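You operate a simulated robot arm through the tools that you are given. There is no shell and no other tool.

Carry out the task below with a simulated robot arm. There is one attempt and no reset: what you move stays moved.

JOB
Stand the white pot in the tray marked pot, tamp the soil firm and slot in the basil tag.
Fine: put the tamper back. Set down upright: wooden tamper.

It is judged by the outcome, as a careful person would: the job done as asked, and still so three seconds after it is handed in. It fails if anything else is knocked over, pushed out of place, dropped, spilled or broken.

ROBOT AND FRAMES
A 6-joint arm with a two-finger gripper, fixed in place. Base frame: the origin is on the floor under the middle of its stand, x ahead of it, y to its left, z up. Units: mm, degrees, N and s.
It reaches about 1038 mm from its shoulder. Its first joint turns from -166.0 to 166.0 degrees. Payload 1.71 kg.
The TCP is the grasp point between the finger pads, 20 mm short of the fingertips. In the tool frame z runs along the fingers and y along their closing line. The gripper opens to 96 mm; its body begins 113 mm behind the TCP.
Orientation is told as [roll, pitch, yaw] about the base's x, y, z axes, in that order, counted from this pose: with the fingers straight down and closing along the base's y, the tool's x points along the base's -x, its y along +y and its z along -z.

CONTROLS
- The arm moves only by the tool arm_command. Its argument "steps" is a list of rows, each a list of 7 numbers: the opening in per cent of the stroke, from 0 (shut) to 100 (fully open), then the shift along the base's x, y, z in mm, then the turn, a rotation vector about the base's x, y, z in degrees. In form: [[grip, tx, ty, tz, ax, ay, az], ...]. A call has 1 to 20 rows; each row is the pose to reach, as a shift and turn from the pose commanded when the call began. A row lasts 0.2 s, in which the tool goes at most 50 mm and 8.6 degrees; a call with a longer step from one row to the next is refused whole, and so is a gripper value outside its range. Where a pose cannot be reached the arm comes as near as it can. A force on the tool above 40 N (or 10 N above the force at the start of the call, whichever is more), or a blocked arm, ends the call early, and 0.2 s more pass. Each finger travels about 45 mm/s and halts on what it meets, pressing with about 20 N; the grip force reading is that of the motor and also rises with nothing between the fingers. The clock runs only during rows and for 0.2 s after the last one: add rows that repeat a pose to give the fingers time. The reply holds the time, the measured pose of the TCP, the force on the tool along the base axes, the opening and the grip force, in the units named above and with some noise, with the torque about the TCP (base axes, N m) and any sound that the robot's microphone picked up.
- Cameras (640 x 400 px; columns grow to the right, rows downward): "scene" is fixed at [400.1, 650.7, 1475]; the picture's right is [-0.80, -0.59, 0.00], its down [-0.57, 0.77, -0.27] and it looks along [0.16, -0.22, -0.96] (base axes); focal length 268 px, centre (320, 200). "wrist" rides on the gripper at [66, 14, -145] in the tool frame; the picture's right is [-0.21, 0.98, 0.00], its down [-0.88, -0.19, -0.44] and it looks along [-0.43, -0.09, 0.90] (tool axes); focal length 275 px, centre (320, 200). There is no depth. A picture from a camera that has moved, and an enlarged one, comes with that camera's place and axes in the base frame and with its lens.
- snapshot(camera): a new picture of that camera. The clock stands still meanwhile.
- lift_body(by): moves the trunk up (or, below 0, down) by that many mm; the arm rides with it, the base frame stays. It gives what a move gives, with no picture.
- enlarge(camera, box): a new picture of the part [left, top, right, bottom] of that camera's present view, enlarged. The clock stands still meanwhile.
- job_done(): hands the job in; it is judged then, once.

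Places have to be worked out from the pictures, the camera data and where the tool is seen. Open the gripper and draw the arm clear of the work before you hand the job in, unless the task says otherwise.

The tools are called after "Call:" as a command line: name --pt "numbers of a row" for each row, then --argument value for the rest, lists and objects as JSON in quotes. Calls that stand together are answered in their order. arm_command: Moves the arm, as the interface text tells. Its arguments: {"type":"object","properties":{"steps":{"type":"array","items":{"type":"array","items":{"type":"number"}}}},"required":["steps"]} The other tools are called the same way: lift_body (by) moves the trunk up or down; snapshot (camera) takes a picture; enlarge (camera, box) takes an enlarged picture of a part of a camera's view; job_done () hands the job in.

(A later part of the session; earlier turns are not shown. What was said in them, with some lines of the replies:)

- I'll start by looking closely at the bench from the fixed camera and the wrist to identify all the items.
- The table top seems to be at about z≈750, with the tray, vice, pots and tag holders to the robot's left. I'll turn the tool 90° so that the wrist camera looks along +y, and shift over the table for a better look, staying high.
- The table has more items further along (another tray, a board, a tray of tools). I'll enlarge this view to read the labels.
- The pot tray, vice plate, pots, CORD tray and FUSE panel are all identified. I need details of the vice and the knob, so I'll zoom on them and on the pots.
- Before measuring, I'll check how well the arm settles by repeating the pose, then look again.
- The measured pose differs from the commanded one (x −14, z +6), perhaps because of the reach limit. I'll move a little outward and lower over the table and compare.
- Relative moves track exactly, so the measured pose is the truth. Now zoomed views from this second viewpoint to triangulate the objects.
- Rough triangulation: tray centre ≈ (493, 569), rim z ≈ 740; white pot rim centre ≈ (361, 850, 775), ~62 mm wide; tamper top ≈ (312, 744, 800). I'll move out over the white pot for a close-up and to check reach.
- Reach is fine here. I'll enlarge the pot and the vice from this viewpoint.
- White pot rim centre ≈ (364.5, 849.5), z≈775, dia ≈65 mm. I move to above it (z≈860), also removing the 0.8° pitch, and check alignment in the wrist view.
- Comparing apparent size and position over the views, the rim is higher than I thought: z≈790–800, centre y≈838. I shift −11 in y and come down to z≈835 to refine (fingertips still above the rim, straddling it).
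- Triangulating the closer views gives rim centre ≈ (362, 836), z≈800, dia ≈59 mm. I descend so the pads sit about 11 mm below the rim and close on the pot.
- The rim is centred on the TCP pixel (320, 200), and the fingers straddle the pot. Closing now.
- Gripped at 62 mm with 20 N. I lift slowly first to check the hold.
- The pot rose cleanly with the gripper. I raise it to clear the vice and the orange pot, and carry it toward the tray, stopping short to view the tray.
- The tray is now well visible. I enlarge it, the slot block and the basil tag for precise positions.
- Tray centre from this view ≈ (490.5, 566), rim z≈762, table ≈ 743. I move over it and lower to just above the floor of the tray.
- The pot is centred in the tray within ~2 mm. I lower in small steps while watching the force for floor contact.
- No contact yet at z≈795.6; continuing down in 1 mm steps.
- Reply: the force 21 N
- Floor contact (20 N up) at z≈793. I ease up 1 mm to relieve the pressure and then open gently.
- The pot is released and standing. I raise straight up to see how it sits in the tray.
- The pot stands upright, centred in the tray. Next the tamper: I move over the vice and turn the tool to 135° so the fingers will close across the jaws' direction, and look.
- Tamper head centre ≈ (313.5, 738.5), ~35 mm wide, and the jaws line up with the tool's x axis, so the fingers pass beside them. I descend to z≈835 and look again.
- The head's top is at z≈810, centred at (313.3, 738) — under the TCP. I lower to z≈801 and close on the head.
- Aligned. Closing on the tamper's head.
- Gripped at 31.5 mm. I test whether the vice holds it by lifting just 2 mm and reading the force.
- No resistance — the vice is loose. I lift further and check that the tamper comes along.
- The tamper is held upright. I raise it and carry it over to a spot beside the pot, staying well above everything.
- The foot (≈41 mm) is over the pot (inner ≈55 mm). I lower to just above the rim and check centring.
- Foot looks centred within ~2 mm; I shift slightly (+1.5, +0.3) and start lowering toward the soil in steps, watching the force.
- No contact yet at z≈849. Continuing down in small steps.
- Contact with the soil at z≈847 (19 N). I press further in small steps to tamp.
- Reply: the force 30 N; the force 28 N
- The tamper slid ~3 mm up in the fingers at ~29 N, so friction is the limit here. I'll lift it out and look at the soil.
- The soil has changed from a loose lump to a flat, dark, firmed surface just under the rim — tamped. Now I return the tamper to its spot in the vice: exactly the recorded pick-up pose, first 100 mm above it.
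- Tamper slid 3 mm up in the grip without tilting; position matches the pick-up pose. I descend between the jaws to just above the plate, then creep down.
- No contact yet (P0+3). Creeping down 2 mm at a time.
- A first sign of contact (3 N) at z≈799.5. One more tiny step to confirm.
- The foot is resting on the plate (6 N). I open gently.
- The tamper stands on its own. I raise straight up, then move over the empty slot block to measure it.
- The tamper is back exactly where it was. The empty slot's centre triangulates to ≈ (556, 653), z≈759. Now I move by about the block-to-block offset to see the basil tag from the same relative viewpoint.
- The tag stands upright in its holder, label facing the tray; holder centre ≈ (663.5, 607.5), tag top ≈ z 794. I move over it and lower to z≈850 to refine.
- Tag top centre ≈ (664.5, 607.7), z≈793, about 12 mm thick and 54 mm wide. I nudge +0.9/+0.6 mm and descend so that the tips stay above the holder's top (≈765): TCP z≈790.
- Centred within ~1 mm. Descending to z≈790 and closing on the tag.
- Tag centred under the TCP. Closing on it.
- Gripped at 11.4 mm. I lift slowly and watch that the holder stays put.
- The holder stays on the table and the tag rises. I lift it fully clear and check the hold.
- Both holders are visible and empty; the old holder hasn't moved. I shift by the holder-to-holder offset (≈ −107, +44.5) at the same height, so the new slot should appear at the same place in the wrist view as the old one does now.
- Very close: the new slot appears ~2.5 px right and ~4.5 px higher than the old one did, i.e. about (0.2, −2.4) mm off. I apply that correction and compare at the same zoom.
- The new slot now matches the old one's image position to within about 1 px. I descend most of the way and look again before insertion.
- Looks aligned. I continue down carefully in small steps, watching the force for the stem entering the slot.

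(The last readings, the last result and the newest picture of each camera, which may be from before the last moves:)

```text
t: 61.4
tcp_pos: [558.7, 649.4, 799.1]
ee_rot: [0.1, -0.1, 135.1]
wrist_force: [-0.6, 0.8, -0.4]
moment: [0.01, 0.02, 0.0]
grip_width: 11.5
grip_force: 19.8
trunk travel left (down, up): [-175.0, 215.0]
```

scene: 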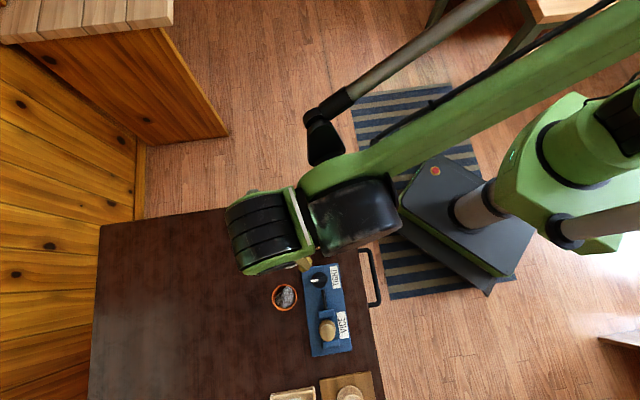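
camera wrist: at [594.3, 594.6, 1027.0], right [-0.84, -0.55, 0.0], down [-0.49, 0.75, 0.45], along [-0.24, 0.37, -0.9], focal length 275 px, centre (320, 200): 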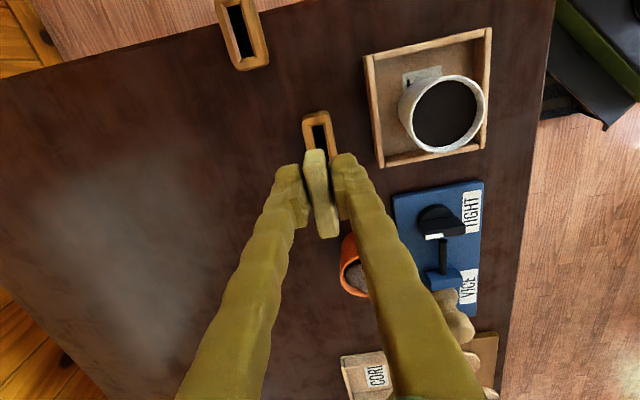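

No resistance yet at P1+8. Looking, then continuing.

Call:
enlarge --camera "wrist" --box '[220, 90, 420, 260]'

Call:
arm_command --pt "4 0 0 -1.5 0 0 0" --pt "4 0 0 -3 0 0 0" --pt "4 0 0 -3 0 0 0"

```text
2.35 times, centred on (320, 175) of wrist
camera zoom: at [594.5, 592.6, 945.3], right [-0.84, -0.55, 0.0], down [-0.49, 0.75, 0.45], along [-0.24, 0.37, -0.9], focal length 648 px, centre (320, 259)
```

zoom: 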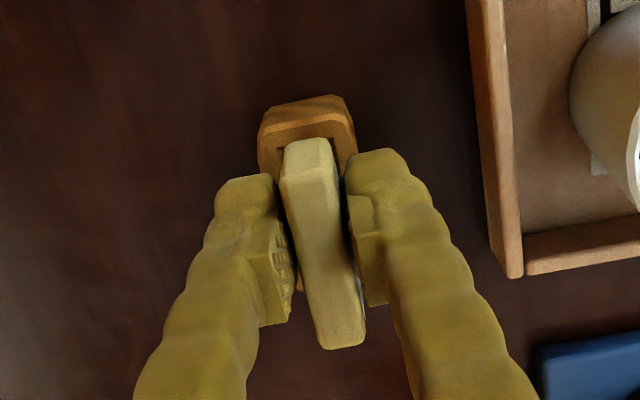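

```text
t: 62.2
tcp_pos: [559.6, 649.0, 797.4]
ee_rot: [0.1, -0.2, 135.0]
wrist_force: [0.0, -0.8, -0.6]
moment: [0.0, -0.01, -0.04]
grip_width: 11.4
grip_force: 19.9
trunk travel left (down, up): [-175.0, 215.0]
```

Call:
arm_command --pt "4 0 0 -1 0 0 0" --pt "4 0 0 -2 0 0 0" --pt "4 0 0 -2 0 0 0"

Call:
arm_command --pt "4 0 0 -0.8 0 0 0" --pt "4 0 0 -1.5 0 0 0" --pt "4 0 0 -1.5 0 0 0"

```text
t: 63.0
tcp_pos: [558.5, 648.9, 794.5]
ee_rot: [0.1, -0.2, 135.0]
wrist_force: [-0.3, -0.2, 0.1]
moment: [0.02, 0.02, -0.02]
grip_width: 11.5
grip_force: 20.4
trunk travel left (down, up): [-175.0, 215.0]
```

```text
t: 63.8
tcp_pos: [559.0, 648.6, 792.6]
ee_rot: [0.1, 0.0, 135.0]
wrist_force: [0.0, 0.1, 0.2]
moment: [-0.03, -0.04, 0.03]
grip_width: 11.6
grip_force: 20.1
trunk travel left (down, up): [-175.0, 215.0]
```

Call:
arm_command --pt "4 0 0 -0.8 0 0 0" --pt "4 0 0 -1.5 0 0 0" --pt "4 0 0 -1.5 0 0 0"

Call:
enlarge --camera "wrist" --box '[220, 90, 420, 260]'

Call:
enlarge --camera "scene" --box '[240, 210, 320, 270]'

```text
t: 64.6
tcp_pos: [557.7, 649.5, 791.5]
ee_rot: [0.2, 0.0, 135.0]
wrist_force: [0.4, 0.1, 0.9]
moment: [0.05, 0.04, -0.05]
grip_width: 11.7
grip_force: 19.8
trunk travel left (down, up): [-175.0, 215.0]
```

```text
2.35 times, centred on (320, 175) of wrist
camera zoom: at [594.6, 592.7, 937.1], right [-0.84, -0.55, 0.0], down [-0.49, 0.75, 0.45], along [-0.24, 0.37, -0.9], focal length 648 px, centre (320, 259)
```

zoom: 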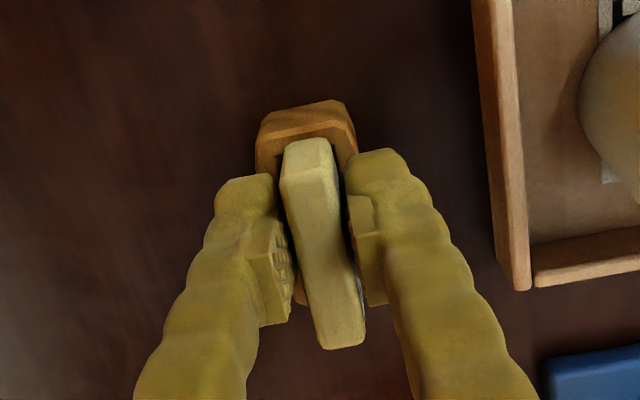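

```text
6.67 times, centred on (280, 240) of scene
camera zoom: at [400.1, 650.7, 1475.0], right [-0.8, -0.59, 0.0], down [-0.57, 0.77, -0.27], along [0.16, -0.22, -0.96], focal length 1790 px, centre (587, -67)
```

zoom: 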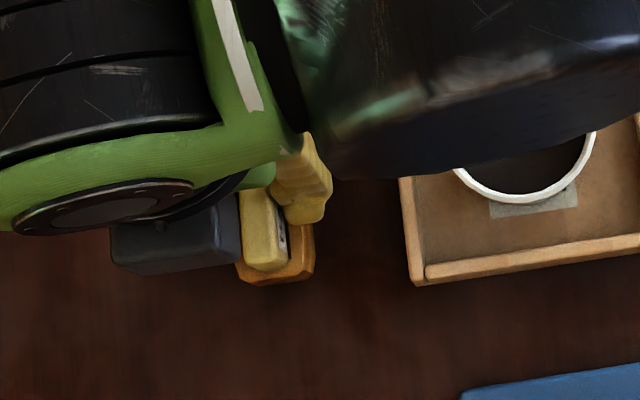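

The view now matches the gripped-in-holder view of the old slot. I take one more tiny step to feel the bottom.

Call:
arm_command --pt "4 0 0 -0.7 0 0 0" --pt "4 0 0 -0.7 0 0 0"

```text
t: 65.2
tcp_pos: [558.9, 649.4, 790.5]
ee_rot: [0.1, 0.0, 135.0]
wrist_force: [1.5, 4.5, 10.3]
moment: [0.09, -0.01, -0.02]
grip_width: 11.6
grip_force: 19.7
trunk travel left (down, up): [-175.0, 215.0]
```

Bottom contact (10 N). I release gently, opening only to ~35 % so the finger stays clear of the tray and pot, then rise.

Call:
arm_command --pt "13 0 0 0.3 0 0 0" --pt "16 0 0 0.3 0 0 0" --pt "25 0 0 0.3 0 0 0" --pt "35 0 0 0.3 0 0 0" --pt "35 0 0 0.3 0 0 0"

Call:
enlarge --camera "wrist" --box '[220, 90, 420, 260]'

```text
t: 66.4
tcp_pos: [559.2, 649.5, 790.1]
ee_rot: [0.1, -0.1, 134.9]
wrist_force: [0.3, -0.4, -0.1]
moment: [-0.02, 0.01, 0.0]
grip_width: 33.6
grip_force: 0.1
trunk travel left (down, up): [-175.0, 215.0]
```

```text
2.35 times, centred on (320, 175) of wrist
camera zoom: at [594.6, 592.6, 936.5], right [-0.84, -0.55, 0.0], down [-0.49, 0.75, 0.45], along [-0.24, 0.37, -0.9], focal length 648 px, centre (320, 259)
```

zoom: 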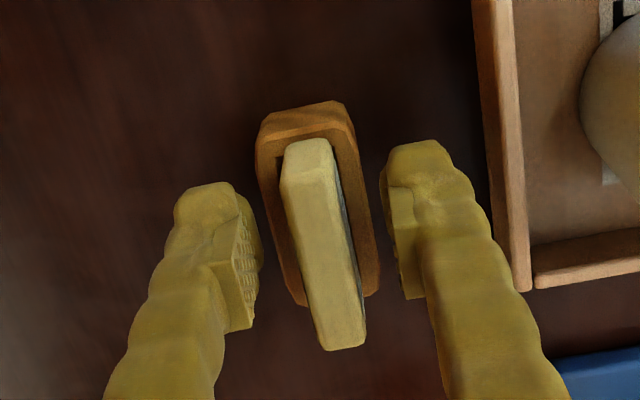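

The tag stands in its new slot. I rise straight up and review everything.

Call:
arm_command --pt "35 0 0 10 0 0 0" --pt "35 0 0 30 0 0 0" --pt "35 0 0 70 0 0 0" --pt "35 0 0 115 0 0 0" --pt "35 0 0 150 0 0 0" --pt "35 0 0 150 0 0 0"

Call:
snapshot --camera "wrist"

Call:
enlarge --camera "wrist" --box '[240, 60, 400, 180]'

```text
t: 67.8
tcp_pos: [558.4, 648.2, 942.1]
ee_rot: [0.2, -0.1, 135.0]
wrist_force: [0.1, -0.6, 0.2]
moment: [0.03, 0.0, -0.03]
grip_width: 33.5
grip_force: 0.1
trunk travel left (down, up): [-175.0, 215.0]
```

```text
taken
camera wrist: at [594.5, 592.1, 1088.0], right [-0.84, -0.55, 0.0], down [-0.49, 0.75, 0.45], along [-0.24, 0.37, -0.9], focal length 275 px, centre (320, 200)
```

wrist: 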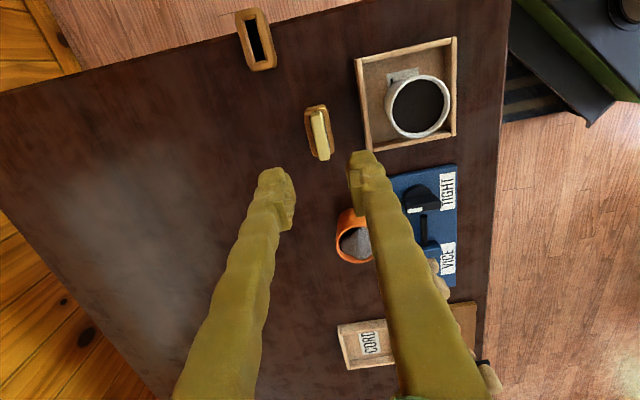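

```text
3.33 times, centred on (320, 120) of wrist
camera zoom: at [594.5, 592.1, 1088.0], right [-0.84, -0.55, 0.0], down [-0.49, 0.75, 0.45], along [-0.24, 0.37, -0.9], focal length 918 px, centre (320, 467)
```

zoom: 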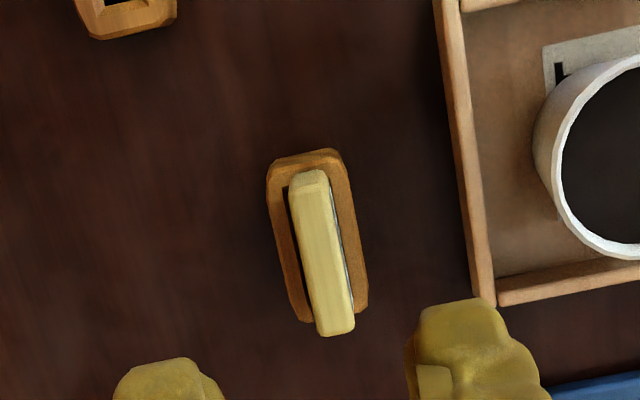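

The tag sits in the slot. Now I look closely at the pot's soil and the tamper from here before withdrawing.

Call:
enlarge --camera "wrist" --box '[350, 30, 470, 160]'

Call:
enlarge --camera "scene" --box '[230, 180, 380, 280]'

```text
3.08 times, centred on (410, 95) of wrist
camera zoom: at [594.5, 592.1, 1088.0], right [-0.84, -0.55, 0.0], down [-0.49, 0.75, 0.45], along [-0.24, 0.37, -0.9], focal length 847 px, centre (43, 523)
```

zoom: 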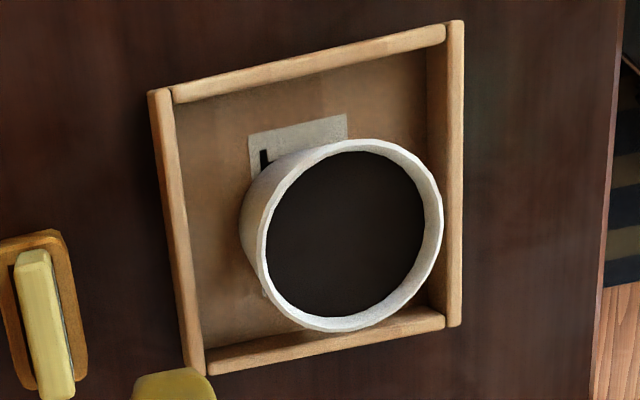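

```text
4.00 times, centred on (305, 230) of scene
camera zoom: at [400.1, 650.7, 1475.0], right [-0.8, -0.59, 0.0], down [-0.57, 0.77, -0.27], along [0.16, -0.22, -0.96], focal length 1074 px, centre (380, 80)
```

zoom: 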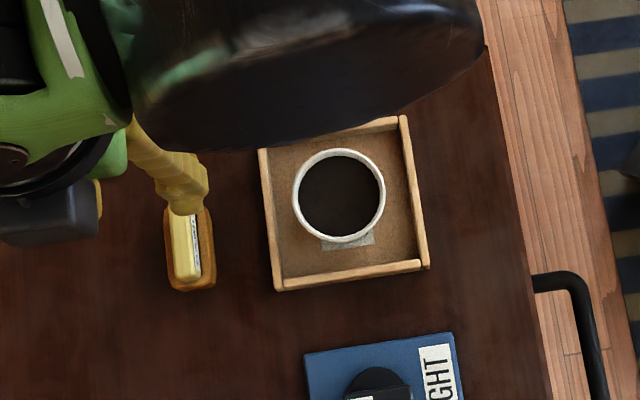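

Pot upright with flat firm soil in its tray, tag slotted, tamper back. I withdraw the arm high and back toward the start position, opening the gripper.

Call:
arm_command --pt "35 0 0 40 0 0 0" --pt "35 0 0 80 0 0 0" --pt "40 -20 -30 110 0 0 0" --pt "50 -45 -65 110 0 0 0" --pt "60 -70 -100 110 0 0 0" --pt "70 -95 -135 110 0 0 0" --pt "80 -120 -170 110 0 0 0" --pt "90 -145 -205 110 0 0 0" --pt "100 -165 -235 110 0 0 0" --pt "100 -165 -235 110 0 0 0"

Call:
snapshot --camera "scene"

Call:
enlarge --camera "scene" --box '[220, 180, 400, 292]'

Call:
enlarge --camera "scene" --box '[220, 260, 400, 372]'

```text
t: 70.0
tcp_pos: [391.7, 413.4, 1050.9]
ee_rot: [0.0, -0.1, 134.9]
wrist_force: [-0.5, -0.2, 0.5]
moment: [0.0, -0.02, 0.02]
grip_width: 96.3
grip_force: 0.1
trunk travel left (down, up): [-175.0, 215.0]
```

```text
taken
```

scene: 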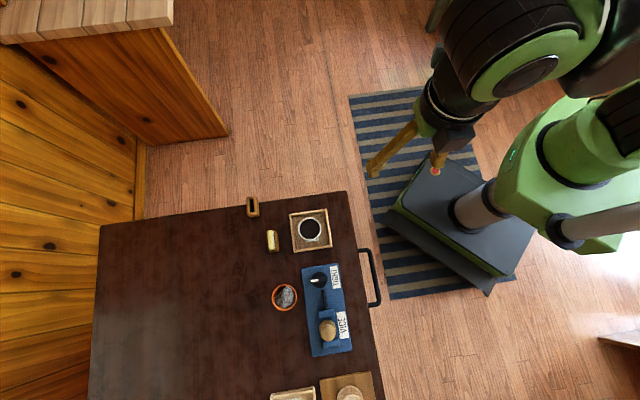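

```text
3.56 times, centred on (310, 236) of scene
camera zoom: at [400.1, 650.7, 1475.0], right [-0.8, -0.59, 0.0], down [-0.57, 0.77, -0.27], along [0.16, -0.22, -0.96], focal length 954 px, centre (356, 72)
```

zoom: 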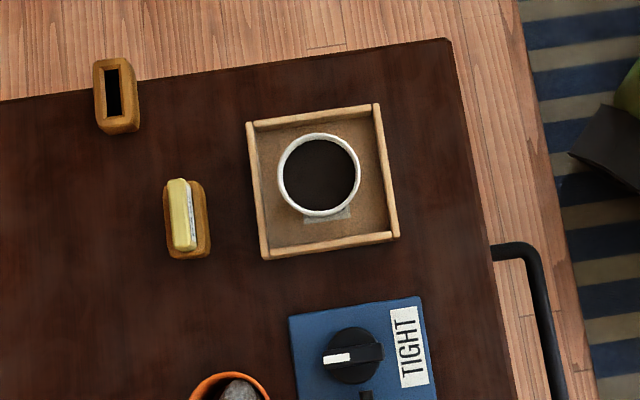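

```text
3.56 times, centred on (310, 316) of scene
camera zoom: at [400.1, 650.7, 1475.0], right [-0.8, -0.59, 0.0], down [-0.57, 0.77, -0.27], along [0.16, -0.22, -0.96], focal length 954 px, centre (356, -212)
```

zoom: 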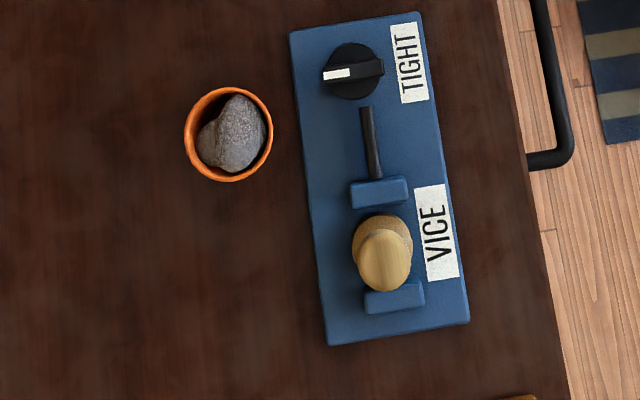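

Everything checks out in the final views: the white pot is upright in the POT tray with flat, tamped soil. The basil tag is in the slot by the tray, and the tamper stands upright in its place in the vice. Nothing else has moved, and the arm is clear with the gripper open, so I'm handing the job in.

Call:
job_done

```text
The job is handed in.
```

The job is handed in, and the final camera views show every part of it in place; the judge's result has not come back.

- **Pot:** the white pot stands upright, centred in the tray marked POT.
- **Soil:** I pressed the tamper down at up to about 30 N. The loose lump is now a flat, dark surface just below the rim.
- **Tamper:** it is back upright between the vice jaws, where it started. The vice was already loose, so I left its knob as it was.
- **Basil tag:** it is seated in the empty slot block beside the tray. I took "slot in" to mean that block rather than the soil. The tag's old holder is empty and did not move.

The views showed nothing else moved, knocked over or spilled. The arm is drawn back from the table with the gripper open.
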